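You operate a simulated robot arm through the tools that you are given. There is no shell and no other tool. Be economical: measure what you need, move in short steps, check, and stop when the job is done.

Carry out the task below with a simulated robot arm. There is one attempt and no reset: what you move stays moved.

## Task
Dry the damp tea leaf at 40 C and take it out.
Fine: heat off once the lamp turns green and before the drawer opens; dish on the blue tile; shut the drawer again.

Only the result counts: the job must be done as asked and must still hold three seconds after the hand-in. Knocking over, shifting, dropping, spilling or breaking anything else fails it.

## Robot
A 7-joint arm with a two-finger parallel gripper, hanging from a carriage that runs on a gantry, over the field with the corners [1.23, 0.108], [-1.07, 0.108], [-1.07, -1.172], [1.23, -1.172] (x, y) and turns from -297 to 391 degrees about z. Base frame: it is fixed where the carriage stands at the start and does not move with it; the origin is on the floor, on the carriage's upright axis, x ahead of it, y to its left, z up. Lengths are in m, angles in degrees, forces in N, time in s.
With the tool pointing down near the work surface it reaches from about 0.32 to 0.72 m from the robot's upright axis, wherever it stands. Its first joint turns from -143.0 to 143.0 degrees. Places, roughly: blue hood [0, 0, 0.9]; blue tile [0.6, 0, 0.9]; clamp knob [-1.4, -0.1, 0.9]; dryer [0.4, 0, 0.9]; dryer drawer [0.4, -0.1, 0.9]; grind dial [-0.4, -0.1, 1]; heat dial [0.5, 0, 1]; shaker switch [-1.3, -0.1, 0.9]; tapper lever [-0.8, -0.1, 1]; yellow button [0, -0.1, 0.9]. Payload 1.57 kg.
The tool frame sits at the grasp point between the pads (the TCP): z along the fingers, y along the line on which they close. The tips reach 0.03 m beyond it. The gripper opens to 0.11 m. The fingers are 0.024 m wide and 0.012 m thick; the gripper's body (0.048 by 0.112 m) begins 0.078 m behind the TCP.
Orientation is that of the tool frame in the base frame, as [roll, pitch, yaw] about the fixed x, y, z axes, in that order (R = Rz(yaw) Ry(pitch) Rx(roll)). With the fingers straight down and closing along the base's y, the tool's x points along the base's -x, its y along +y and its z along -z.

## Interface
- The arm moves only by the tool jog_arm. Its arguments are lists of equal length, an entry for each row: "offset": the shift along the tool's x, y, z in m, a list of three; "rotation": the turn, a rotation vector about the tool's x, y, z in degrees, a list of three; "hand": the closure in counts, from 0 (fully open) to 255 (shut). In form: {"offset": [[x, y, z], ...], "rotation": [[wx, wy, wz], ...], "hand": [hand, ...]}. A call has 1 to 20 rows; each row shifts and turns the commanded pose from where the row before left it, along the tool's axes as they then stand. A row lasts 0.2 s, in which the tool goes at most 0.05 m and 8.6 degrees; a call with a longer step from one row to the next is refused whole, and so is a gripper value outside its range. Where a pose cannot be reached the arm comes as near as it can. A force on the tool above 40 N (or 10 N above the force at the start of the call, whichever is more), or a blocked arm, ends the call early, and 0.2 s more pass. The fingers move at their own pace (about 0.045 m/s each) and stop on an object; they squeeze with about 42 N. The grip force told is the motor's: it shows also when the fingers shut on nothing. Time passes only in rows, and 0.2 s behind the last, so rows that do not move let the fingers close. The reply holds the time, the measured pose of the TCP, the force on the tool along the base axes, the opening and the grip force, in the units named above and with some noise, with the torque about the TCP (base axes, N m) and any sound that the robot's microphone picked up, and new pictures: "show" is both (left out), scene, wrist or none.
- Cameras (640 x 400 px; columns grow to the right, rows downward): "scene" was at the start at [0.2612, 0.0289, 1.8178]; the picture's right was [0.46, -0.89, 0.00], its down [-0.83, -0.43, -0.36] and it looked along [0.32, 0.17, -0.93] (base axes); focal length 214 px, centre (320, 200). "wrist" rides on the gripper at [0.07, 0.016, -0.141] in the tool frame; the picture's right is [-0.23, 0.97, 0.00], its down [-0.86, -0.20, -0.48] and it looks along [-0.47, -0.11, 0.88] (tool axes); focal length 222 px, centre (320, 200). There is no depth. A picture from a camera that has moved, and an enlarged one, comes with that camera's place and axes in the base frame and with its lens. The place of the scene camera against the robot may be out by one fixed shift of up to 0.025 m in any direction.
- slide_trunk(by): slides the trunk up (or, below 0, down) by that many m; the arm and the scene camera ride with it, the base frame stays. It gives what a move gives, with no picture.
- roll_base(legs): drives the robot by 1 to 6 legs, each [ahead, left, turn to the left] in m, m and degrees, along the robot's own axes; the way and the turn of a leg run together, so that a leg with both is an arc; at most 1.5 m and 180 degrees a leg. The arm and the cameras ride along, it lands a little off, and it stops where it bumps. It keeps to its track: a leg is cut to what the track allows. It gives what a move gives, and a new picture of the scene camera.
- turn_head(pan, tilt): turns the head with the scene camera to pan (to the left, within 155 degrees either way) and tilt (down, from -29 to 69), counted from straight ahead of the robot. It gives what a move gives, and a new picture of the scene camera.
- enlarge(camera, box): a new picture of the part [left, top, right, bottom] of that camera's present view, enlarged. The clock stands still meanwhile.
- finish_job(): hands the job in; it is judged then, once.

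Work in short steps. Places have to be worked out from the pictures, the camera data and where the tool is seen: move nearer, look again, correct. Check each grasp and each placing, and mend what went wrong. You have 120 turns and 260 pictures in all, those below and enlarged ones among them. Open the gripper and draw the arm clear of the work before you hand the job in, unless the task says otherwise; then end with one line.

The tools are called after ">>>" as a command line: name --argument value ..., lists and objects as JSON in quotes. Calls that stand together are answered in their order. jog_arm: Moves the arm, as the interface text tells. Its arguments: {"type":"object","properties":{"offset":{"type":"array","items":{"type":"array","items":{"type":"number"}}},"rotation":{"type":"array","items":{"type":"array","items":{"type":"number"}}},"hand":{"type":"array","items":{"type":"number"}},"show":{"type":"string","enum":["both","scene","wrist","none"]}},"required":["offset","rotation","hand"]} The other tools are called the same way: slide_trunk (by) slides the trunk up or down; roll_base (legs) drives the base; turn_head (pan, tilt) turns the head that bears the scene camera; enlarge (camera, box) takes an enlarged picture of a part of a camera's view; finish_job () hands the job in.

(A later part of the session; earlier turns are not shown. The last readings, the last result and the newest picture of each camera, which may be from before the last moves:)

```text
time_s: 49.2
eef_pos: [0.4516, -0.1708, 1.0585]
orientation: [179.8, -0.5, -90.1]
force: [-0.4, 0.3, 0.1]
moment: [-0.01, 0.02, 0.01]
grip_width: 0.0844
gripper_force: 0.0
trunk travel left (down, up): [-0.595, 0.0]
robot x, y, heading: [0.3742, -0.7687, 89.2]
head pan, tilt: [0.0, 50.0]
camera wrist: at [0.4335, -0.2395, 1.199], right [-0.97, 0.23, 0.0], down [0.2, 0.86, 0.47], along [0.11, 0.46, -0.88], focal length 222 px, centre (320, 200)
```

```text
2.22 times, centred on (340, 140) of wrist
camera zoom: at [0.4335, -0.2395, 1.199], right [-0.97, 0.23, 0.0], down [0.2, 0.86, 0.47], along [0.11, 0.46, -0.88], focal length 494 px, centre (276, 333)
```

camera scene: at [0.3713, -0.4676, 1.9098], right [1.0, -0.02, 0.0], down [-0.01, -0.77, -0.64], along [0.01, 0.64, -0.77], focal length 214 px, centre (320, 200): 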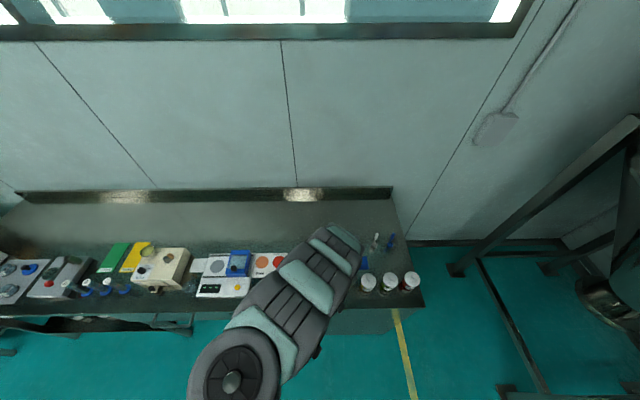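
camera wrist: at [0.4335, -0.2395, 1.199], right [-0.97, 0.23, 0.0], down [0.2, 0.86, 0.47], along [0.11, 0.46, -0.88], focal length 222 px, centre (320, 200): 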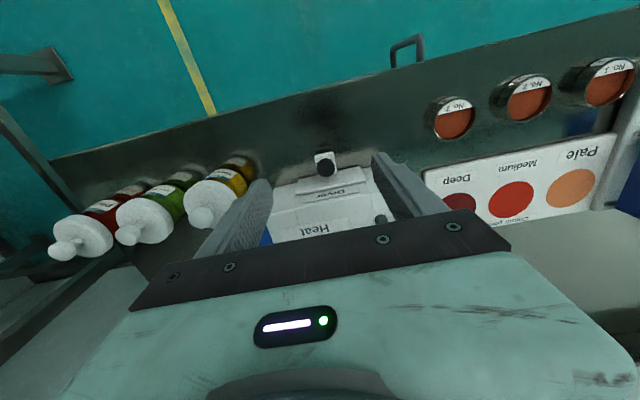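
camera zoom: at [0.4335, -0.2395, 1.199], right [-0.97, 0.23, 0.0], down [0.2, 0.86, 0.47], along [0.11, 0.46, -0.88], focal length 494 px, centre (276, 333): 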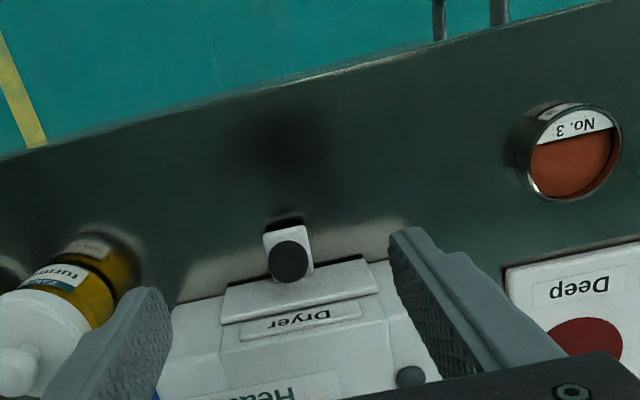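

Knob is an upright black peg on a tab at (0.450, -0.141), top ≈0.922. I lower over it to z 0.93.

>>> jog_arm --offset '[[-0.03, 0.001, 0], [0, 0, 0.045], [0, 0, 0.045], [0, 0, 0]]' --rotation '[[0, 0, 0], [0, 0, 0], [0, 0, 0], [0, 0, 0]]' --hand '[60, 60, 60, 60]' --show "wrist"

>>> enlarge --camera "wrist" --box '[220, 80, 460, 230]'

```text
time_s: 50.2
eef_pos: [0.4476, -0.1428, 0.967]
orientation: [179.9, -0.3, -90.1]
force: [0.6, 0.4, 0.9]
moment: [-0.01, 0.01, 0.03]
grip_width: 0.0844
gripper_force: 0.0
trunk travel left (down, up): [-0.595, 0.0]
robot x, y, heading: [0.3757, -0.7638, 89.0]
head pan, tilt: [0.0, 50.0]
camera wrist: at [0.4317, -0.2122, 1.1078], right [-0.97, 0.23, 0.0], down [0.2, 0.86, 0.47], along [0.11, 0.46, -0.88], focal length 222 px, centre (320, 200)
```

wrist: 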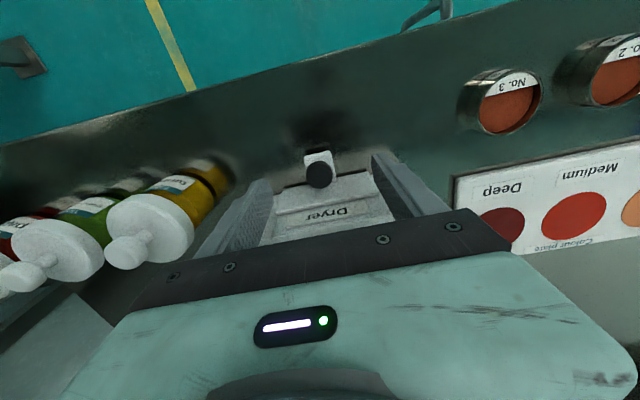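

```text
2.67 times, centred on (340, 155) of wrist
camera zoom: at [0.4317, -0.2122, 1.1078], right [-0.97, 0.23, 0.0], down [0.2, 0.86, 0.47], along [0.11, 0.46, -0.88], focal length 592 px, centre (267, 320)
```

zoom: 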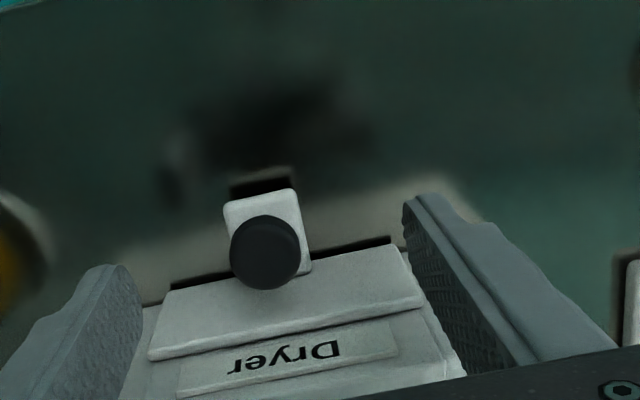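

Fine adjust and descend.

>>> jog_arm --offset '[[-0.002, -0.0025, 0.02], [0, 0, 0.018], [0, 0, 0]]' --rotation '[[0, 0, 0], [0, 0, 0], [0, 0, 0]]' --hand '[60, 60, 60]' --show "wrist"

>>> enlarge --camera "wrist" --box '[220, 80, 460, 230]'

```text
time_s: 51.0
eef_pos: [0.452, -0.1398, 0.9296]
orientation: [-179.9, -0.4, -90.2]
force: [0.2, -0.2, 0.7]
moment: [-0.03, 0.01, 0.0]
grip_width: 0.0843
gripper_force: 0.1
trunk travel left (down, up): [-0.595, 0.0]
robot x, y, heading: [0.3739, -0.7692, 89.1]
head pan, tilt: [0.0, 50.0]
camera wrist: at [0.4357, -0.2088, 1.0698], right [-0.97, 0.23, 0.0], down [0.2, 0.86, 0.47], along [0.11, 0.46, -0.88], focal length 222 px, centre (320, 200)
```

wrist: 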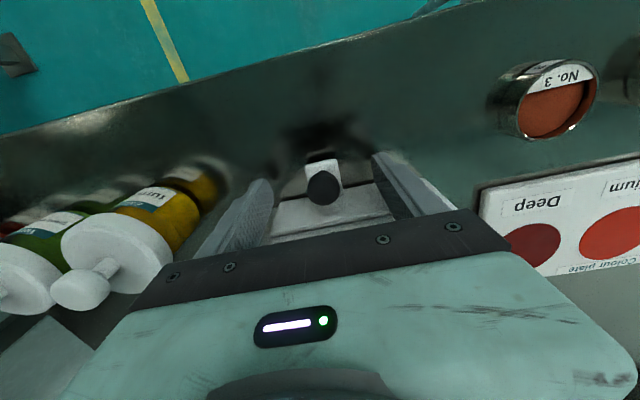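

```text
2.67 times, centred on (340, 155) of wrist
camera zoom: at [0.4357, -0.2088, 1.0698], right [-0.97, 0.23, 0.0], down [0.2, 0.86, 0.47], along [0.11, 0.46, -0.88], focal length 592 px, centre (267, 320)
```

zoom: 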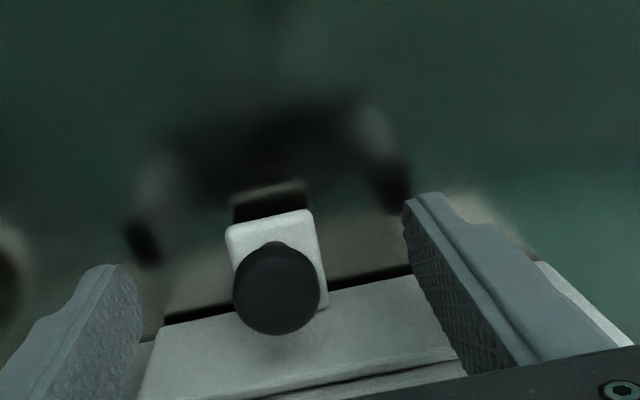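

Aligned; I close on the knob.

>>> jog_arm --offset '[[0, 0.002, 0.002], [0, 0, 0], [0, 0, 0], [0, 0, 0], [0, 0, 0], [0, 0, 0]]' --rotation '[[0, 0, 0], [0, 0, 0], [0, 0, 0], [0, 0, 0], [0, 0, 0], [0, 0, 0]]' --hand '[60, 255, 255, 255, 255, 255]' --show "wrist"

```text
time_s: 52.5
eef_pos: [0.451, -0.1395, 0.928]
orientation: [-179.9, -0.4, -90.0]
force: [-1.2, -0.1, -0.6]
moment: [0.05, 0.06, 0.34]
grip_width: 0.028
gripper_force: 29.0
trunk travel left (down, up): [-0.595, 0.0]
robot x, y, heading: [0.3738, -0.7695, 89.3]
head pan, tilt: [0.0, 50.0]
camera wrist: at [0.4332, -0.2089, 1.0683], right [-0.97, 0.23, 0.0], down [0.2, 0.86, 0.47], along [0.11, 0.46, -0.88], focal length 222 px, centre (320, 200)
```

wrist: 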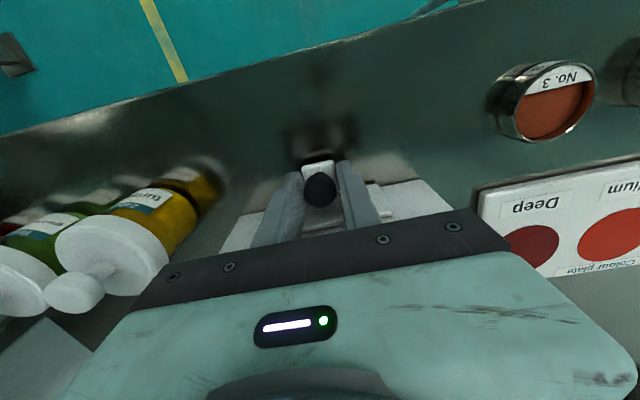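

Gripped (0.028 m). I pull the drawer gently toward the robot by 0.06 m first.

>>> jog_arm --offset '[[0.01, 0, 0], [0.015, 0, 0], [0.015, 0, 0], [0.015, 0, 0], [0.015, 0, 0], [0, 0, 0]]' --rotation '[[0, 0, 0], [0, 0, 0], [0, 0, 0], [0, 0, 0], [0, 0, 0], [0, 0, 0]]' --hand '[255, 255, 255, 255, 255, 255]' --show "wrist"

```text
time_s: 53.9
eef_pos: [0.4504, -0.2099, 0.928]
orientation: [-180.0, -0.5, -90.1]
force: [2.7, -0.8, 1.1]
moment: [-0.52, 0.04, 0.22]
grip_width: 0.0277
gripper_force: 38.4
trunk travel left (down, up): [-0.595, 0.0]
robot x, y, heading: [0.3753, -0.7674, 89.3]
head pan, tilt: [0.0, 50.0]
camera wrist: at [0.4331, -0.2784, 1.0683], right [-0.97, 0.23, 0.0], down [0.2, 0.86, 0.47], along [0.11, 0.46, -0.88], focal length 222 px, centre (320, 200)
```

wrist: 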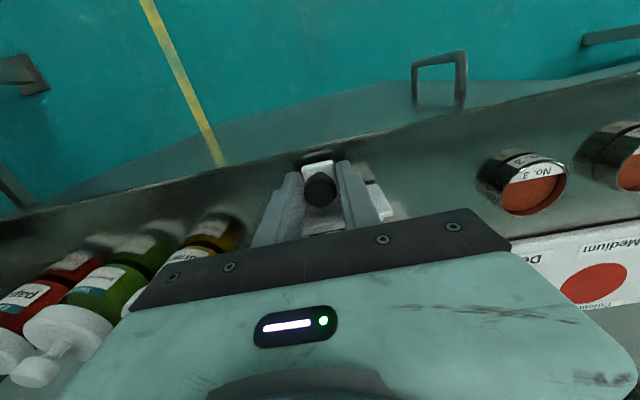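

The drawer follows. I pull another 0.04 m, watching the force.

>>> jog_arm --offset '[[0.015, 0, 0], [0.015, 0, 0], [0.01, 0, 0], [0, 0, 0]]' --rotation '[[0, 0, 0], [0, 0, 0], [0, 0, 0], [0, 0, 0]]' --hand '[255, 255, 255, 255]' --show "both"

```text
time_s: 54.9
eef_pos: [0.45, -0.242, 0.9321]
orientation: [-179.9, 0.0, -90.0]
force: [-2.9, 25.5, 4.4]
moment: [0.41, 0.07, -0.02]
grip_width: 0.0239
gripper_force: 36.0
trunk travel left (down, up): [-0.595, 0.0]
robot x, y, heading: [0.3775, -0.7661, 89.1]
head pan, tilt: [0.0, 50.0]
camera scene: at [0.3711, -0.4661, 1.9112], right [1.0, -0.02, 0.0], down [-0.01, -0.76, -0.65], along [0.01, 0.65, -0.76], focal length 214 px, centre (320, 200)
camera wrist: at [0.433, -0.3117, 1.0713], right [-0.97, 0.23, 0.0], down [0.2, 0.85, 0.48], along [0.11, 0.47, -0.88], focal length 222 px, centre (320, 200)
```

scene: 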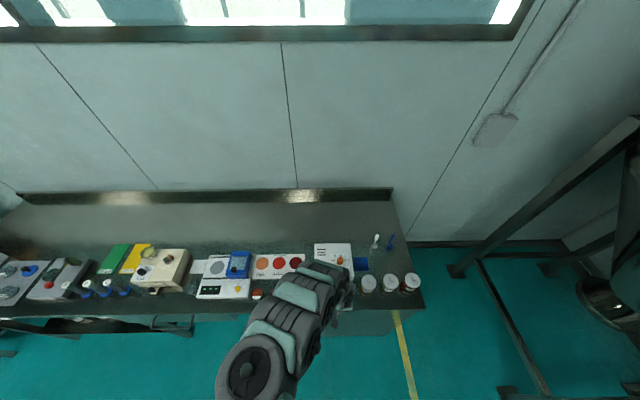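
wrist: 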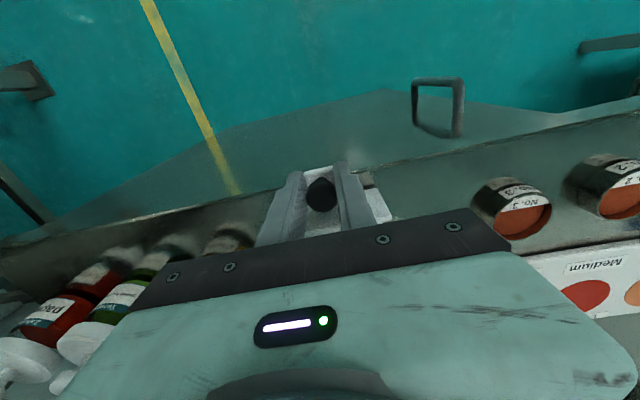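

The drawer is at its stop (fingers began to slip). I release and lift slightly.

>>> jog_arm --offset '[[-0.003, 0, 0], [0, 0, 0], [0, 0, 0], [0, 0, -0.02], [0, 0, -0.02], [0, 0, 0]]' --rotation '[[0, 0, 0], [0, 0, 0], [0, 0, 0], [0, 0, 0], [0, 0, 0], [0, 0, 0]]' --hand '[80, 80, 80, 80, 80, 80]' --show "wrist"

```text
time_s: 56.2
eef_pos: [0.4498, -0.2461, 0.9671]
orientation: [179.9, -0.6, -90.0]
force: [0.5, 0.4, -0.1]
moment: [0.01, -0.04, -0.01]
grip_width: 0.0756
gripper_force: 0.0
trunk travel left (down, up): [-0.595, 0.0]
robot x, y, heading: [0.3733, -0.7664, 89.0]
head pan, tilt: [0.0, 50.0]
camera wrist: at [0.4326, -0.3145, 1.1085], right [-0.97, 0.23, 0.0], down [0.2, 0.86, 0.47], along [0.11, 0.46, -0.88], focal length 222 px, centre (320, 200)
```

wrist: 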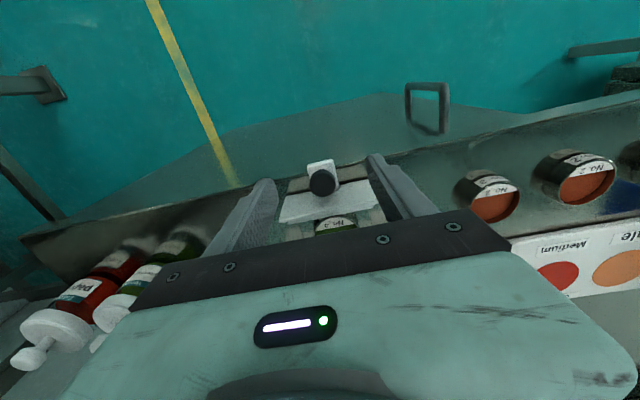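

Dish "No. 4" with green leaf is in the drawer. I rise and move forward to look down on it.

>>> jog_arm --offset '[[-0.01, 0, -0.04], [-0.03, 0, -0.04], [-0.03, 0, -0.03], [0, 0, 0]]' --rotation '[[0, 0, 0], [0, 0, 0], [0, 0, 0], [0, 0, 0]]' --hand '[0, 0, 0, 0]' --show "wrist"

>>> enlarge --camera "wrist" --box '[220, 80, 460, 230]'

```text
time_s: 57.2
eef_pos: [0.4528, -0.1597, 1.0644]
orientation: [-180.0, -0.5, -90.1]
force: [0.3, -0.5, -0.2]
moment: [0.0, -0.03, 0.02]
grip_width: 0.1102
gripper_force: 0.0
out of reach, approached as far as the arm can: row 1
trunk travel left (down, up): [-0.595, 0.0]
robot x, y, heading: [0.374, -0.7656, 88.8]
head pan, tilt: [0.0, 50.0]
camera wrist: at [0.4362, -0.2287, 1.2049], right [-0.97, 0.23, 0.0], down [0.2, 0.86, 0.47], along [0.11, 0.46, -0.88], focal length 222 px, centre (320, 200)
```

wrist: 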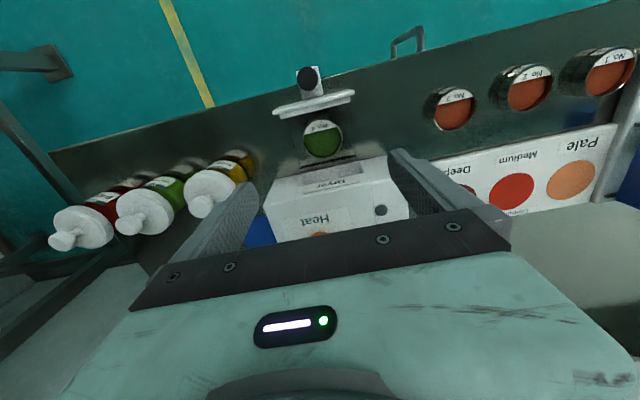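

```text
2.67 times, centred on (340, 155) of wrist
camera zoom: at [0.4362, -0.2287, 1.2049], right [-0.97, 0.23, 0.0], down [0.2, 0.86, 0.47], along [0.11, 0.46, -0.88], focal length 592 px, centre (267, 320)
```

zoom: 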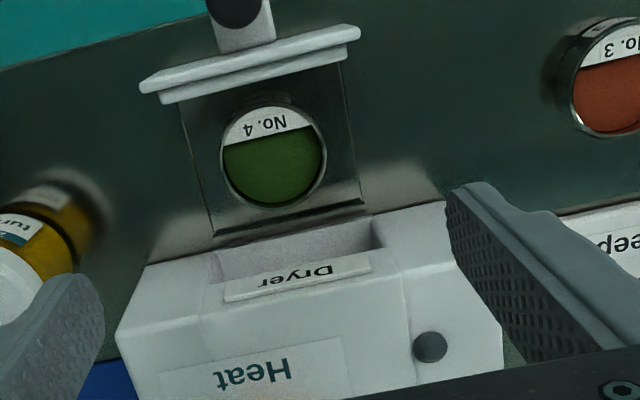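

Dish at about (0.449, -0.163), Ø≈0.053. I set the opening to 0.066, go down to z≈0.975 and look again.

>>> jog_arm --offset '[[0, 0.004, 0.03], [0.003, 0, 0.03], [0, 0, 0.03], [0, 0, 0], [0, 0, 0]]' --rotation '[[0, 0, 0], [0, 0, 0], [0, 0, 0], [0, 0, 0], [0, 0, 0]]' --hand '[102, 102, 102, 102, 102]' --show "wrist"

>>> enlarge --camera "wrist" --box '[220, 80, 460, 230]'

```text
time_s: 58.5
eef_pos: [0.4489, -0.1647, 0.9747]
orientation: [180.0, -0.4, -90.1]
force: [-0.4, 0.1, -0.5]
moment: [-0.02, 0.02, -0.01]
grip_width: 0.066
gripper_force: 0.0
trunk travel left (down, up): [-0.595, 0.0]
robot x, y, heading: [0.3732, -0.765, 89.1]
head pan, tilt: [0.0, 50.0]
camera wrist: at [0.4322, -0.2337, 1.1155], right [-0.97, 0.23, 0.0], down [0.2, 0.86, 0.47], along [0.11, 0.46, -0.88], focal length 222 px, centre (320, 200)
```

wrist: 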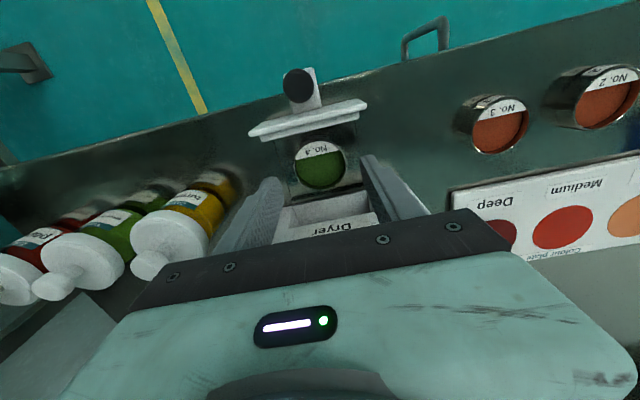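

```text
2.67 times, centred on (340, 155) of wrist
camera zoom: at [0.4322, -0.2337, 1.1155], right [-0.97, 0.23, 0.0], down [0.2, 0.86, 0.47], along [0.11, 0.46, -0.88], focal length 592 px, centre (267, 320)
```

zoom: 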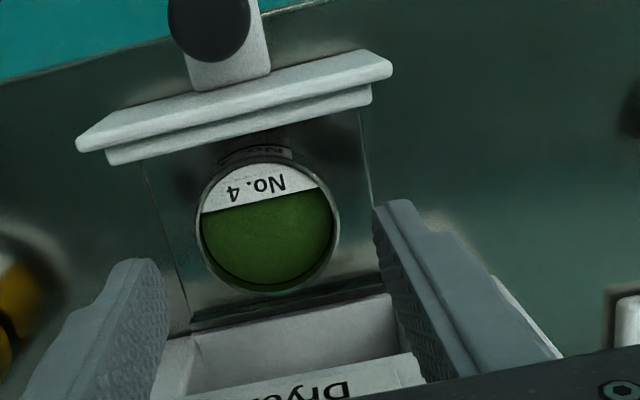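

Rim at z ≈0.90, centre (0.449, -0.161). I shift forward 4 mm and lower to z≈0.922.

>>> jog_arm --offset '[[-0.004, 0, 0.02], [0, 0, 0.02], [0, 0, 0.012], [0, 0, 0]]' --rotation '[[0, 0, 0], [0, 0, 0], [0, 0, 0], [0, 0, 0]]' --hand '[102, 102, 102, 102]' --show "wrist"

>>> enlarge --camera "wrist" --box '[220, 80, 460, 230]'

```text
time_s: 59.5
eef_pos: [0.4489, -0.1608, 0.9225]
orientation: [-180.0, -0.5, -90.0]
force: [-0.2, -0.2, 0.9]
moment: [0.02, 0.01, -0.02]
grip_width: 0.0659
gripper_force: 0.0
trunk travel left (down, up): [-0.595, 0.0]
robot x, y, heading: [0.3734, -0.7643, 88.9]
head pan, tilt: [0.0, 50.0]
camera wrist: at [0.4319, -0.2291, 1.0637], right [-0.97, 0.23, 0.0], down [0.2, 0.86, 0.47], along [0.11, 0.46, -0.88], focal length 222 px, centre (320, 200)
```

wrist: 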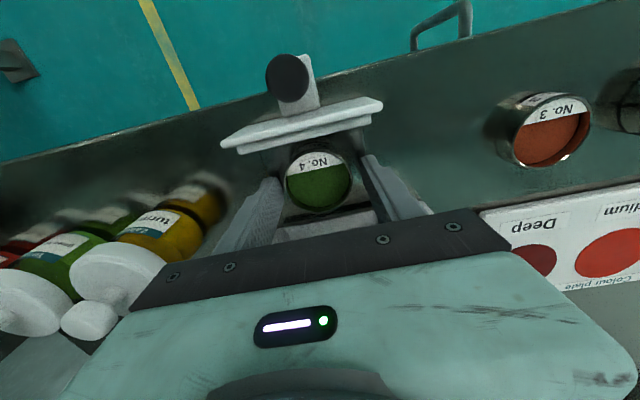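

```text
2.67 times, centred on (340, 155) of wrist
camera zoom: at [0.4319, -0.2291, 1.0637], right [-0.97, 0.23, 0.0], down [0.2, 0.86, 0.47], along [0.11, 0.46, -0.88], focal length 592 px, centre (267, 320)
```

zoom: 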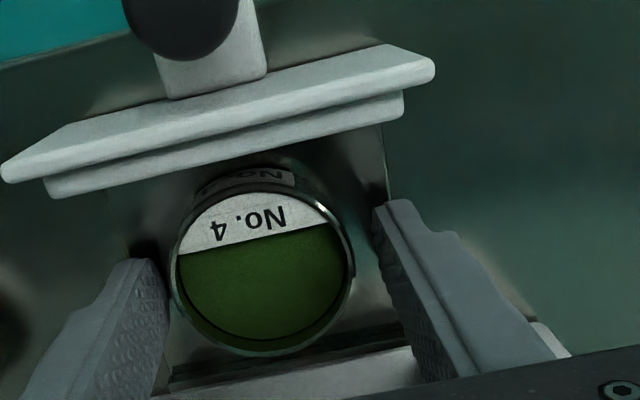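

Tips could be only just below the rim. I go 5 mm lower, watching for contact, then close.

>>> jog_arm --offset '[[0.002, 0, 0.002], [0, 0, 0.003], [0, 0, 0]]' --rotation '[[0, 0, 0], [0, 0, 0], [0, 0, 0]]' --hand '[102, 102, 102]' --show "none"

```text
time_s: 60.2
eef_pos: [0.4493, -0.1571, 0.9197]
orientation: [-180.0, -0.1, -90.0]
force: [-3.0, -0.4, 31.7]
moment: [0.32, -0.55, 0.28]
grip_width: 0.065
gripper_force: 0.1
trunk travel left (down, up): [-0.595, 0.0]
robot x, y, heading: [0.3718, -0.7674, 89.1]
head pan, tilt: [0.0, 50.0]
```

Contact with the tray at tip z≈0.89. I back up 4 mm and close gently around the dish.

>>> jog_arm --offset '[[0, 0, -0.004], [0, 0, 0], [0, 0, 0], [0, 0, 0], [0, 0, 0]]' --rotation '[[0, 0, 0], [0, 0, 0], [0, 0, 0], [0, 0, 0], [0, 0, 0]]' --hand '[102, 150, 200, 200, 200]' --show "wrist"

>>> enlarge --camera "wrist" --box '[220, 80, 460, 230]'

```text
time_s: 61.5
eef_pos: [0.4492, -0.1611, 0.9227]
orientation: [-180.0, -0.5, -90.1]
force: [0.0, 0.6, 0.4]
moment: [0.02, 0.01, 0.0]
grip_width: 0.0528
gripper_force: 40.1
trunk travel left (down, up): [-0.595, 0.0]
robot x, y, heading: [0.3756, -0.7705, 89.3]
head pan, tilt: [0.0, 50.0]
camera wrist: at [0.432, -0.2313, 1.0631], right [-0.97, 0.23, 0.0], down [0.2, 0.86, 0.47], along [0.11, 0.46, -0.88], focal length 222 px, centre (320, 200)
```

wrist: 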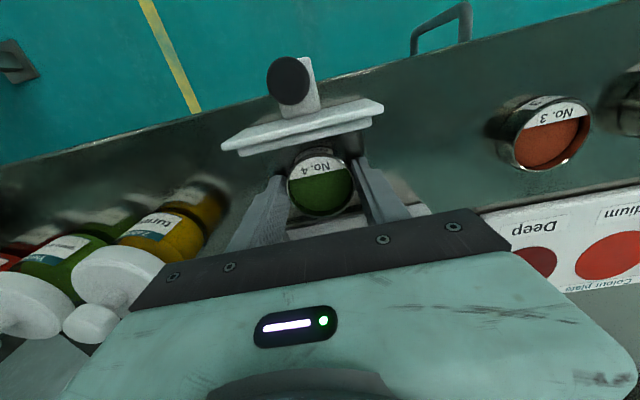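

```text
2.67 times, centred on (340, 155) of wrist
camera zoom: at [0.432, -0.2313, 1.0631], right [-0.97, 0.23, 0.0], down [0.2, 0.86, 0.47], along [0.11, 0.46, -0.88], focal length 592 px, centre (267, 320)
```

zoom: 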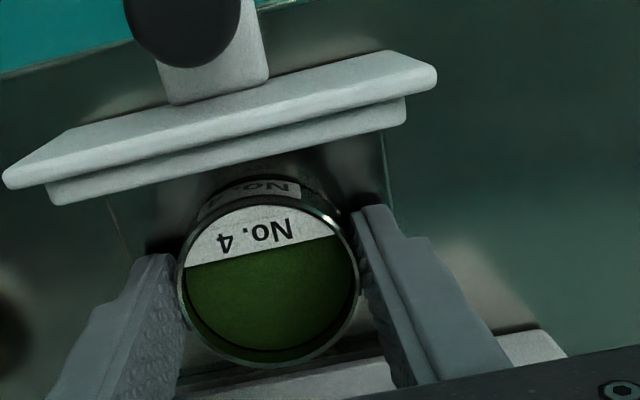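

Dish held (0.053 m). I lift it slowly, level.

>>> jog_arm --offset '[[0, 0, -0.01], [0, 0, -0.015], [0, 0, -0.015], [-0.01, 0, -0.015], [0, 0, 0]]' --rotation '[[0, 0, 0], [0, 0, 0], [0, 0, 0], [0, 0, 0], [0, 0, 0]]' --hand '[200, 200, 200, 200, 200]' --show "wrist"

```text
time_s: 62.6
eef_pos: [0.4475, -0.1531, 0.9762]
orientation: [-180.0, -0.3, -90.1]
force: [0.4, -0.6, -1.1]
moment: [-0.03, -0.03, 0.03]
grip_width: 0.0527
gripper_force: 41.5
trunk travel left (down, up): [-0.595, 0.0]
robot x, y, heading: [0.3728, -0.7669, 89.1]
head pan, tilt: [0.0, 50.0]
camera wrist: at [0.431, -0.2214, 1.1169], right [-0.97, 0.23, 0.0], down [0.2, 0.86, 0.47], along [0.11, 0.46, -0.88], focal length 222 px, centre (320, 200)
```

wrist: 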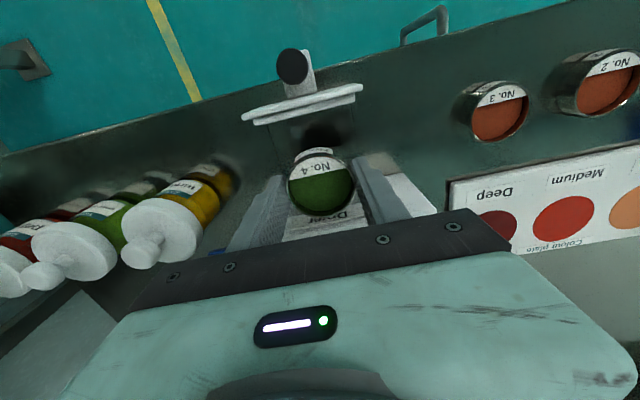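

Held firmly. I raise to z≈1.08, well above the dryer and bottles, then shift the carriage toward the tile.

>>> jog_arm --offset '[[-0.01, 0, -0.025], [-0.01, 0, -0.025], [-0.01, 0, -0.025], [0, 0, -0.025], [0, 0, 0]]' --rotation '[[0, 0, 0], [0, 0, 0], [0, 0, 0], [0, 0, 0], [0, 0, 0]]' --hand '[200, 200, 200, 200, 200]' --show "none"

>>> roll_base --legs '[[0.0, -0.12, 0], [0.08, 0, 0]]'

>>> jog_arm --offset '[[0, 0, 0]]' --rotation '[[0, 0, 0]]' --hand '[200]' --show "wrist"

```text
time_s: 63.9
eef_pos: [0.4484, -0.1219, 1.0781]
orientation: [-180.0, -0.4, -90.0]
force: [0.8, -0.4, -0.4]
moment: [0.0, -0.03, 0.02]
grip_width: 0.0527
gripper_force: 42.4
trunk travel left (down, up): [-0.595, 0.0]
robot x, y, heading: [0.3725, -0.7682, 88.9]
head pan, tilt: [0.0, 50.0]
```

```text
time_s: 65.8
eef_pos: [0.5735, -0.0443, 1.0779]
orientation: [-180.0, -0.5, -90.2]
force: [-0.2, -0.4, 0.0]
moment: [-0.02, 0.02, -0.01]
grip_width: 0.053
gripper_force: 41.9
trunk travel left (down, up): [-0.595, 0.0]
robot x, y, heading: [0.4959, -0.6874, 89.1]
head pan, tilt: [0.0, 50.0]
camera scene: at [0.4954, -0.3904, 1.9098], right [1.0, -0.02, 0.0], down [-0.01, -0.77, -0.64], along [0.01, 0.64, -0.77], focal length 214 px, centre (320, 200)
```

scene: 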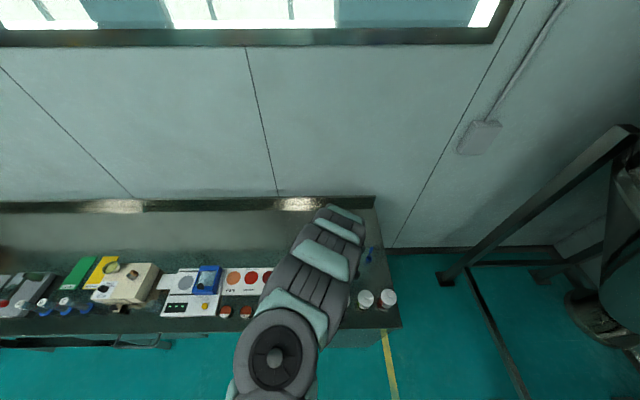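

```text
time_s: 66.2
eef_pos: [0.5736, -0.0439, 1.0767]
orientation: [-179.9, -0.4, -90.2]
force: [-0.1, -0.1, 0.1]
moment: [0.03, -0.05, 0.01]
grip_width: 0.053
gripper_force: 41.8
trunk travel left (down, up): [-0.595, 0.0]
robot x, y, heading: [0.496, -0.6913, 88.8]
head pan, tilt: [0.0, 50.0]
camera wrist: at [0.5564, -0.1131, 1.2185], right [-0.97, 0.23, 0.0], down [0.2, 0.86, 0.47], along [0.11, 0.46, -0.88], focal length 222 px, centre (320, 200)
```

wrist: 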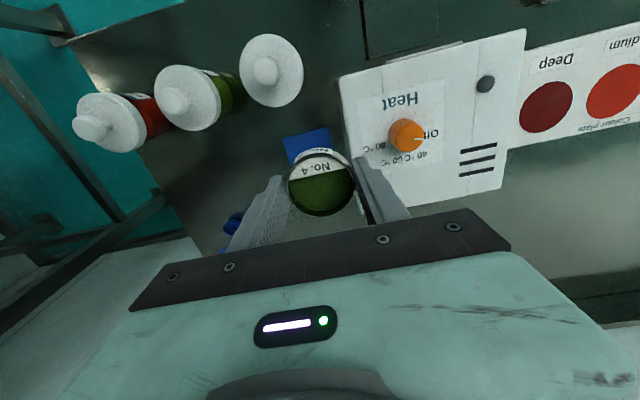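

Tile centre works out at (0.595, -0.019). I move over it at height and then look.

>>> jog_arm --offset '[[-0.013, -0.011, 0], [-0.013, -0.011, 0], [0, 0, 0.03], [0, 0, 0.03], [0, 0, 0]]' --rotation '[[0, 0, 0], [0, 0, 0], [0, 0, 0], [0, 0, 0], [0, 0, 0]]' --hand '[200, 200, 200, 200, 200]' --show "wrist"

>>> enlarge --camera "wrist" --box '[200, 60, 440, 230]'

```text
time_s: 67.4
eef_pos: [0.5965, -0.0183, 1.0188]
orientation: [179.9, -0.4, -90.1]
force: [-0.9, -0.3, -0.6]
moment: [0.03, 0.01, -0.03]
grip_width: 0.0529
gripper_force: 42.7
trunk travel left (down, up): [-0.595, 0.0]
robot x, y, heading: [0.5021, -0.6934, 88.6]
head pan, tilt: [0.0, 50.0]
camera wrist: at [0.5796, -0.0871, 1.1594], right [-0.97, 0.23, 0.0], down [0.2, 0.86, 0.47], along [0.11, 0.46, -0.88], focal length 222 px, centre (320, 200)
```

wrist: 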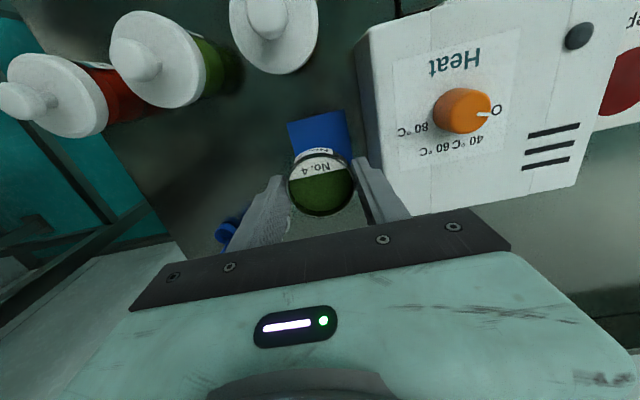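

```text
2.35 times, centred on (320, 145) of wrist
camera zoom: at [0.5796, -0.0871, 1.1594], right [-0.97, 0.23, 0.0], down [0.2, 0.86, 0.47], along [0.11, 0.46, -0.88], focal length 523 px, centre (320, 329)
```

zoom: 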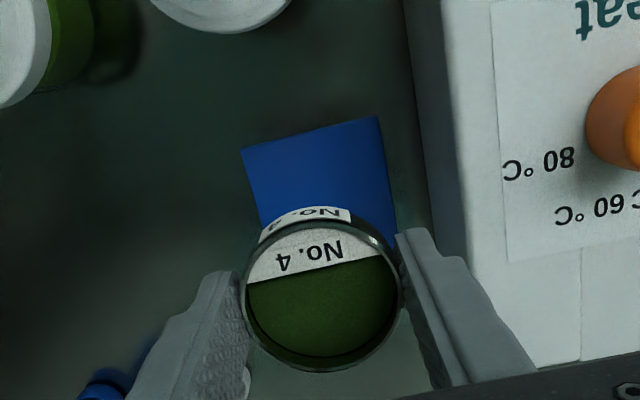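

Tile spans x 0.559–0.628, front edge y -0.052: centre ≈(0.594, -0.017). I'm on it (adjust -2 mm in x) and descend.

>>> jog_arm --offset '[[0, 0.002, 0.03], [0, 0, 0.03], [0, 0, 0.02], [0, 0, 0.008], [0, 0, 0]]' --rotation '[[0, 0, 0], [0, 0, 0], [0, 0, 0], [0, 0, 0], [0, 0, 0]]' --hand '[200, 200, 200, 200, 200]' --show "wrist"

>>> enlarge --camera "wrist" --box '[200, 60, 440, 230]'

```text
time_s: 68.6
eef_pos: [0.5934, -0.028, 0.9344]
orientation: [180.0, -0.4, -90.2]
force: [0.6, -0.3, -0.8]
moment: [-0.04, 0.04, 0.02]
grip_width: 0.0532
gripper_force: 42.3
out of reach, approached as far as the arm can: row 3
trunk travel left (down, up): [-0.595, 0.0]
robot x, y, heading: [0.5, -0.6932, 88.7]
head pan, tilt: [0.0, 50.0]
camera wrist: at [0.5763, -0.0959, 1.0757], right [-0.97, 0.23, 0.0], down [0.2, 0.86, 0.47], along [0.11, 0.46, -0.88], focal length 222 px, centre (320, 200)
```

wrist: 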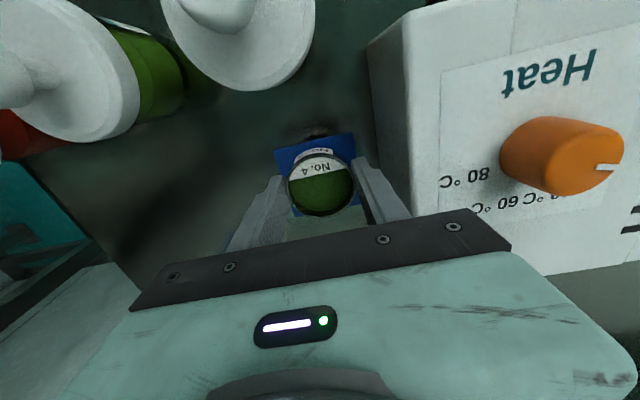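

```text
2.35 times, centred on (320, 145) of wrist
camera zoom: at [0.5763, -0.0959, 1.0757], right [-0.97, 0.23, 0.0], down [0.2, 0.86, 0.47], along [0.11, 0.46, -0.88], focal length 523 px, centre (320, 329)
```

zoom: 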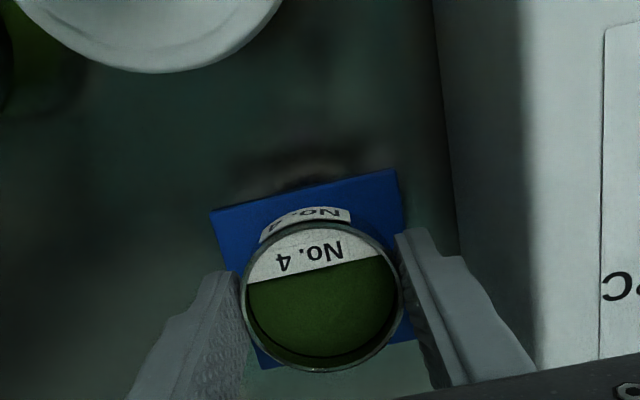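

At this low height the reach ends a bit short (y -0.028). I move the carriage forward 0.02 m.

>>> roll_base --legs '[[0.02, 0, 0]]'

>>> jog_arm --offset '[[0, 0, 0]]' --rotation '[[0, 0, 0]]' --hand '[200]' --show "wrist"

>>> enlarge --camera "wrist" --box '[200, 60, 440, 230]'

```text
time_s: 69.3
eef_pos: [0.5938, -0.0061, 0.935]
orientation: [-179.9, -0.4, -90.2]
force: [0.1, 0.6, -1.0]
moment: [0.03, -0.02, -0.01]
grip_width: 0.0531
gripper_force: 42.1
trunk travel left (down, up): [-0.595, 0.0]
robot x, y, heading: [0.4978, -0.6688, 89.0]
head pan, tilt: [0.0, 50.0]
camera scene: at [0.4958, -0.3707, 1.9098], right [1.0, -0.02, 0.0], down [-0.01, -0.77, -0.64], along [0.01, 0.64, -0.77], focal length 214 px, centre (320, 200)
```

scene: 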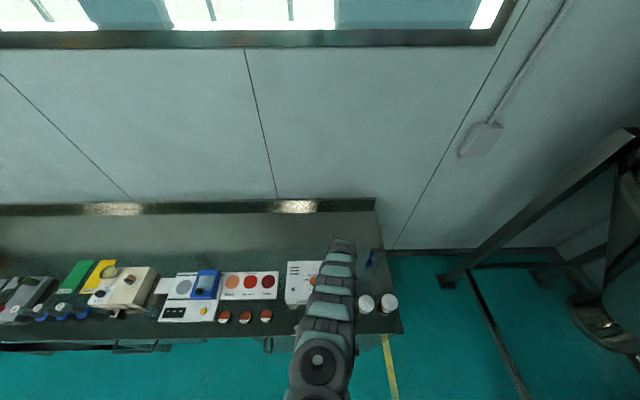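

```text
time_s: 69.8
eef_pos: [0.5921, -0.0077, 0.9338]
orientation: [180.0, -0.6, -90.3]
force: [-0.8, -0.5, -0.3]
moment: [-0.03, 0.02, 0.0]
grip_width: 0.0528
gripper_force: 42.1
trunk travel left (down, up): [-0.595, 0.0]
robot x, y, heading: [0.5, -0.6709, 88.6]
head pan, tilt: [0.0, 50.0]
camera wrist: at [0.577, -0.0762, 1.0757], right [-0.97, 0.23, 0.0], down [0.2, 0.86, 0.47], along [0.11, 0.46, -0.88], focal length 222 px, centre (320, 200)
```

wrist: 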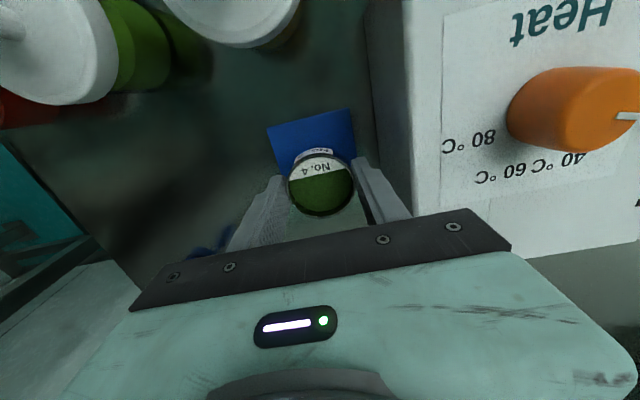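

```text
2.35 times, centred on (320, 145) of wrist
camera zoom: at [0.577, -0.0762, 1.0757], right [-0.97, 0.23, 0.0], down [0.2, 0.86, 0.47], along [0.11, 0.46, -0.88], focal length 523 px, centre (320, 329)
```

zoom: 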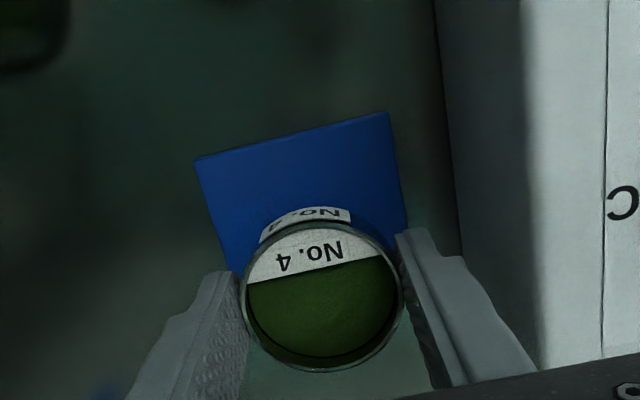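

Tile confirmed. Shift 9 mm back and lower in small steps until contact.

>>> jog_arm --offset '[[0.0085, -0.001, 0], [0, 0, 0.005], [0, 0, 0.003], [0, 0, 0.002], [0, 0, 0]]' --rotation '[[0, 0, 0], [0, 0, 0], [0, 0, 0], [0, 0, 0], [0, 0, 0]]' --hand '[200, 200, 200, 200, 200]' --show "wrist"

```text
time_s: 71.0
eef_pos: [0.5942, -0.0161, 0.9251]
orientation: [-180.0, -0.7, -90.1]
force: [-0.2, -0.7, 0.0]
moment: [0.0, 0.02, 0.05]
grip_width: 0.0526
gripper_force: 42.1
trunk travel left (down, up): [-0.595, 0.0]
robot x, y, heading: [0.5001, -0.6741, 89.1]
head pan, tilt: [0.0, 50.0]
camera wrist: at [0.578, -0.0844, 1.0656], right [-0.97, 0.23, 0.0], down [0.2, 0.86, 0.47], along [0.11, 0.46, -0.88], focal length 222 px, centre (320, 200)
```

wrist: 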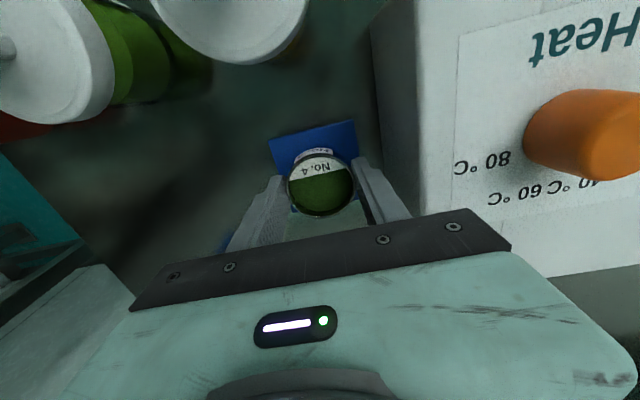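

No contact yet; a few more 2 mm steps.

>>> jog_arm --offset '[[0, 0, 0.002], [0, 0, 0.001], [0, 0, 0.001], [0, 0, 0]]' --rotation '[[0, 0, 0], [0, 0, 0], [0, 0, 0], [0, 0, 0]]' --hand '[200, 200, 200, 200]' --show "none"

>>> enlarge --camera "wrist" --box '[200, 60, 440, 230]'

```text
time_s: 72.0
eef_pos: [0.5949, -0.0161, 0.9198]
orientation: [-179.9, -0.6, -90.2]
force: [0.7, 0.7, -0.8]
moment: [-0.03, 0.0, -0.03]
grip_width: 0.0529
gripper_force: 41.9
trunk travel left (down, up): [-0.595, 0.0]
robot x, y, heading: [0.4971, -0.6709, 88.9]
head pan, tilt: [0.0, 50.0]
```

```text
2.35 times, centred on (320, 145) of wrist
camera zoom: at [0.5783, -0.0845, 1.0617], right [-0.97, 0.23, 0.0], down [0.2, 0.86, 0.47], along [0.11, 0.46, -0.88], focal length 523 px, centre (320, 329)
```

zoom: 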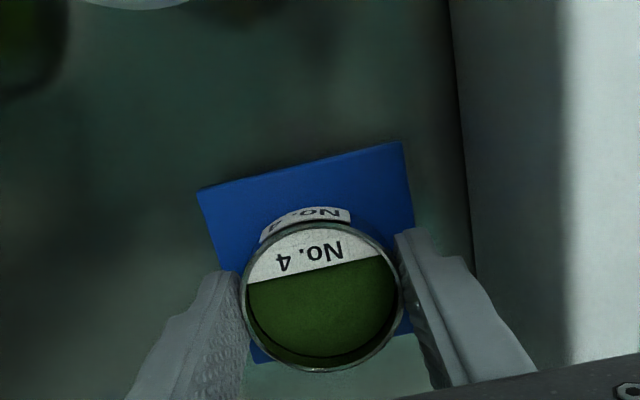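

Still free; continue down in 1–2 mm steps.

>>> jog_arm --offset '[[0, 0, 0.002], [0, 0, 0.001], [0, 0, 0.001], [0, 0, 0]]' --rotation '[[0, 0, 0], [0, 0, 0], [0, 0, 0], [0, 0, 0]]' --hand '[200, 200, 200, 200]' --show "none"

>>> jog_arm --offset '[[0, 0, 0.001], [0, 0, 0.001], [0, 0, 0]]' --rotation '[[0, 0, 0], [0, 0, 0], [0, 0, 0]]' --hand '[200, 200, 200]' --show "none"

```text
time_s: 73.0
eef_pos: [0.5953, -0.0169, 0.9176]
orientation: [180.0, -0.6, -90.2]
force: [-0.2, -0.1, 0.3]
moment: [0.01, 0.0, 0.0]
grip_width: 0.0531
gripper_force: 41.7
trunk travel left (down, up): [-0.595, 0.0]
robot x, y, heading: [0.5005, -0.6673, 89.0]
head pan, tilt: [0.0, 50.0]
```

```text
time_s: 73.8
eef_pos: [0.594, -0.017, 0.9165]
orientation: [180.0, -0.5, -90.2]
force: [0.2, -0.5, -0.8]
moment: [0.02, -0.01, -0.03]
grip_width: 0.0529
gripper_force: 42.1
trunk travel left (down, up): [-0.595, 0.0]
robot x, y, heading: [0.4996, -0.6726, 88.9]
head pan, tilt: [0.0, 50.0]
```

Still free. Continue.

>>> jog_arm --offset '[[0, 0, 0.002], [0, 0, 0.001], [0, 0, 0.001], [0, 0, 0]]' --rotation '[[0, 0, 0], [0, 0, 0], [0, 0, 0], [0, 0, 0]]' --hand '[200, 200, 200, 200]' --show "none"

>>> jog_arm --offset '[[0, 0, 0.001], [0, 0, 0.001], [0, 0, 0]]' --rotation '[[0, 0, 0], [0, 0, 0], [0, 0, 0]]' --hand '[200, 200, 200]' --show "wrist"

>>> enlarge --camera "wrist" --box '[200, 60, 440, 230]'

```text
time_s: 74.8
eef_pos: [0.5935, -0.0183, 0.9138]
orientation: [179.9, -0.4, -90.3]
force: [-0.4, -1.9, 5.2]
moment: [-0.14, 0.01, 0.0]
grip_width: 0.0528
gripper_force: 42.5
out of reach, approached as far as the arm can: row 2
trunk travel left (down, up): [-0.595, 0.0]
robot x, y, heading: [0.4985, -0.6694, 88.8]
head pan, tilt: [0.0, 50.0]
```

```text
time_s: 75.5
eef_pos: [0.5938, -0.0172, 0.9149]
orientation: [-179.9, -0.4, -90.2]
force: [-0.9, -2.1, 9.1]
moment: [-0.18, 0.03, 0.0]
grip_width: 0.053
gripper_force: 42.0
trunk travel left (down, up): [-0.595, 0.0]
robot x, y, heading: [0.5004, -0.6704, 89.0]
head pan, tilt: [0.0, 50.0]
camera wrist: at [0.5772, -0.087, 1.0547], right [-0.97, 0.23, 0.0], down [0.2, 0.86, 0.47], along [0.11, 0.46, -0.88], focal length 222 px, centre (320, 200)
```

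wrist: 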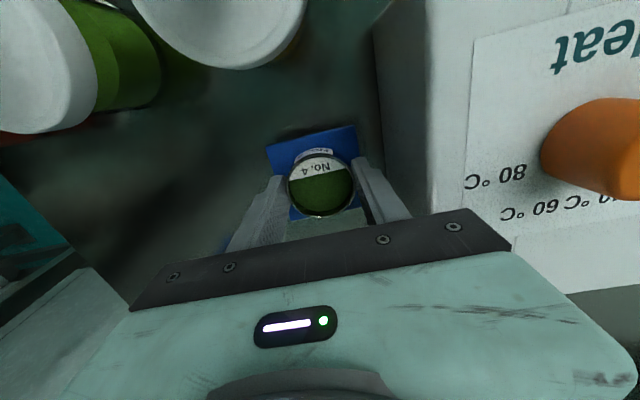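

```text
2.35 times, centred on (320, 145) of wrist
camera zoom: at [0.5772, -0.087, 1.0547], right [-0.97, 0.23, 0.0], down [0.2, 0.86, 0.47], along [0.11, 0.46, -0.88], focal length 523 px, centre (320, 329)
```

zoom: 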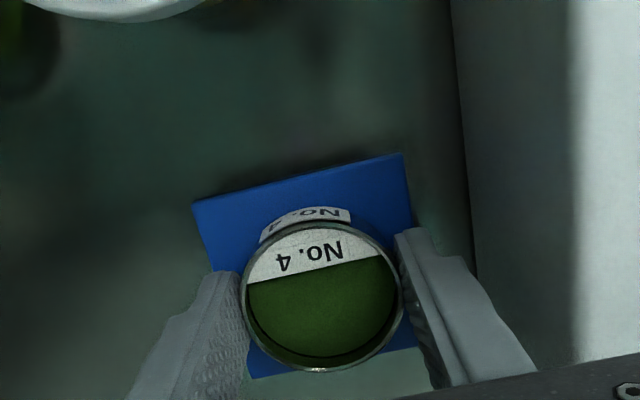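

Contact (9 N): dish rests on the tile, centred. I ease and open modestly.

>>> jog_arm --offset '[[0, 0, -0.001], [0, 0, 0], [0, 0, 0], [0, 0, 0]]' --rotation '[[0, 0, 0], [0, 0, 0], [0, 0, 0], [0, 0, 0]]' --hand '[160, 105, 105, 105]' --show "none"

>>> jog_arm --offset '[[0, 0, -0.02], [0, 0, -0.03], [0, 0, -0.04], [0, 0, -0.04], [0, 0, -0.03], [0, 0, 0]]' --rotation '[[0, 0, 0], [0, 0, 0], [0, 0, 0], [0, 0, 0], [0, 0, 0], [0, 0, 0]]' --hand '[105, 105, 105, 105, 105, 105]' --show "wrist"

>>> enlarge --camera "wrist" --box '[200, 60, 440, 230]'

```text
time_s: 76.5
eef_pos: [0.5924, -0.018, 0.9123]
orientation: [179.9, -0.4, -90.1]
force: [-8.2, -4.9, 17.2]
moment: [0.04, -0.31, 0.04]
grip_width: 0.0575
gripper_force: 0.0
trunk travel left (down, up): [-0.595, 0.0]
robot x, y, heading: [0.4979, -0.6692, 88.9]
head pan, tilt: [0.0, 50.0]
```

```text
time_s: 78.0
eef_pos: [0.5952, -0.0179, 1.0726]
orientation: [180.0, -0.4, -90.1]
force: [-0.5, 0.3, -0.2]
moment: [-0.03, 0.04, -0.03]
grip_width: 0.0647
gripper_force: 0.0
trunk travel left (down, up): [-0.595, 0.0]
robot x, y, heading: [0.4968, -0.667, 88.9]
head pan, tilt: [0.0, 50.0]
camera wrist: at [0.5771, -0.0869, 1.2132], right [-0.97, 0.23, 0.0], down [0.2, 0.86, 0.47], along [0.11, 0.46, -0.88], focal length 222 px, centre (320, 200)
```

wrist: 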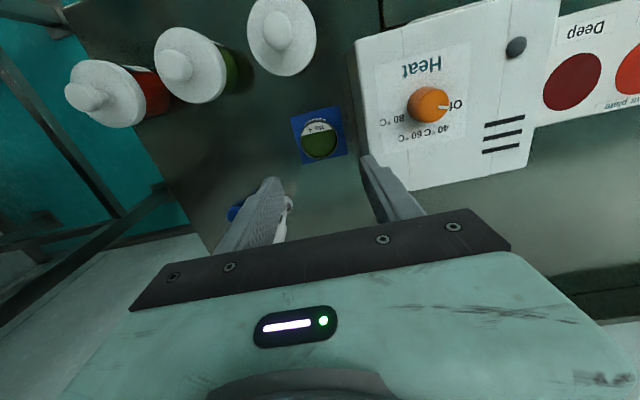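

```text
2.35 times, centred on (320, 145) of wrist
camera zoom: at [0.5771, -0.0869, 1.2132], right [-0.97, 0.23, 0.0], down [0.2, 0.86, 0.47], along [0.11, 0.46, -0.88], focal length 523 px, centre (320, 329)
```

zoom: 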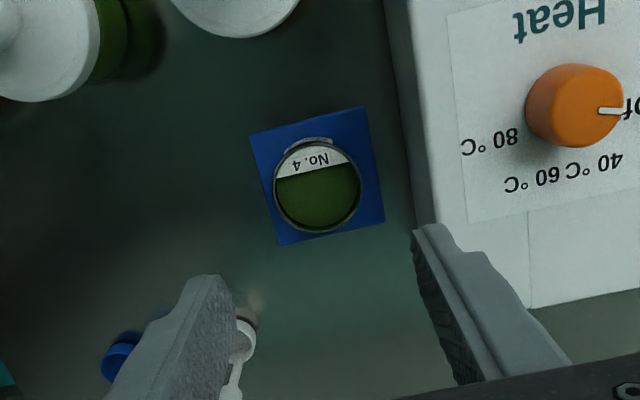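

Dish is squarely on the blue tile. Now back to the drawer: carriage back 0.12 m, left 0.14 m.

>>> roll_base --legs '[[-0.12, 0, 0], [0, 0.14, 0]]'

>>> jog_arm --offset '[[0, 0, 0]]' --rotation '[[0, 0, 0]]' --hand '[60]' --show "wrist"

```text
time_s: 80.1
eef_pos: [0.4504, -0.1345, 1.0731]
orientation: [-180.0, -0.5, -90.3]
force: [0.4, -0.1, -0.1]
moment: [0.0, -0.01, 0.0]
grip_width: 0.0649
gripper_force: 0.0
trunk travel left (down, up): [-0.595, 0.0]
robot x, y, heading: [0.3572, -0.7891, 88.9]
head pan, tilt: [0.0, 50.0]
camera scene: at [0.3524, -0.4858, 1.9098], right [1.0, -0.02, 0.0], down [-0.02, -0.77, -0.64], along [0.01, 0.64, -0.77], focal length 214 px, centre (320, 200)
```

scene: 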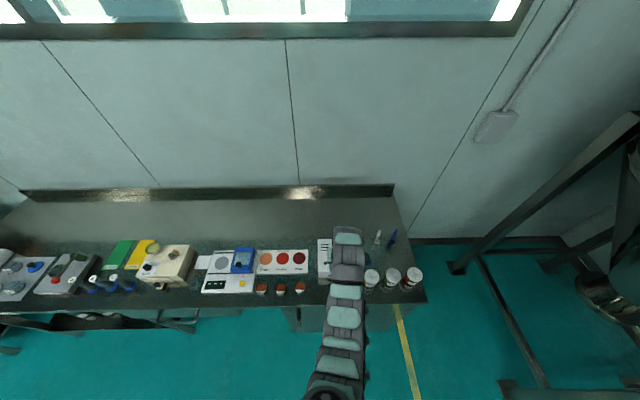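

```text
time_s: 80.5
eef_pos: [0.4512, -0.1328, 1.0724]
orientation: [179.9, -0.4, -90.2]
force: [-0.5, 0.0, 0.8]
moment: [0.0, -0.01, 0.03]
grip_width: 0.084
gripper_force: 0.0
trunk travel left (down, up): [-0.595, 0.0]
robot x, y, heading: [0.3528, -0.7863, 88.9]
head pan, tilt: [0.0, 50.0]
camera wrist: at [0.4342, -0.2022, 1.2129], right [-0.97, 0.23, 0.0], down [0.2, 0.86, 0.47], along [0.11, 0.46, -0.88], focal length 222 px, centre (320, 200)
```

wrist: 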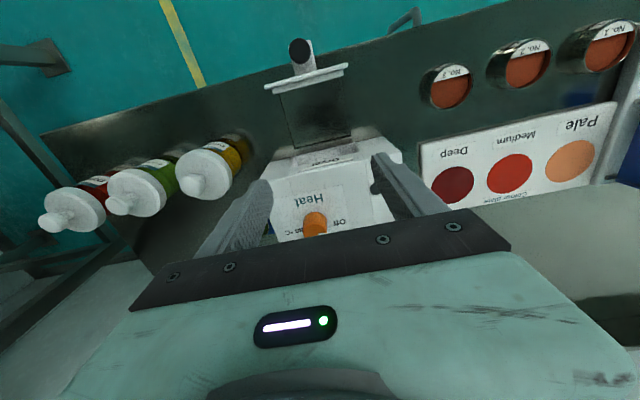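

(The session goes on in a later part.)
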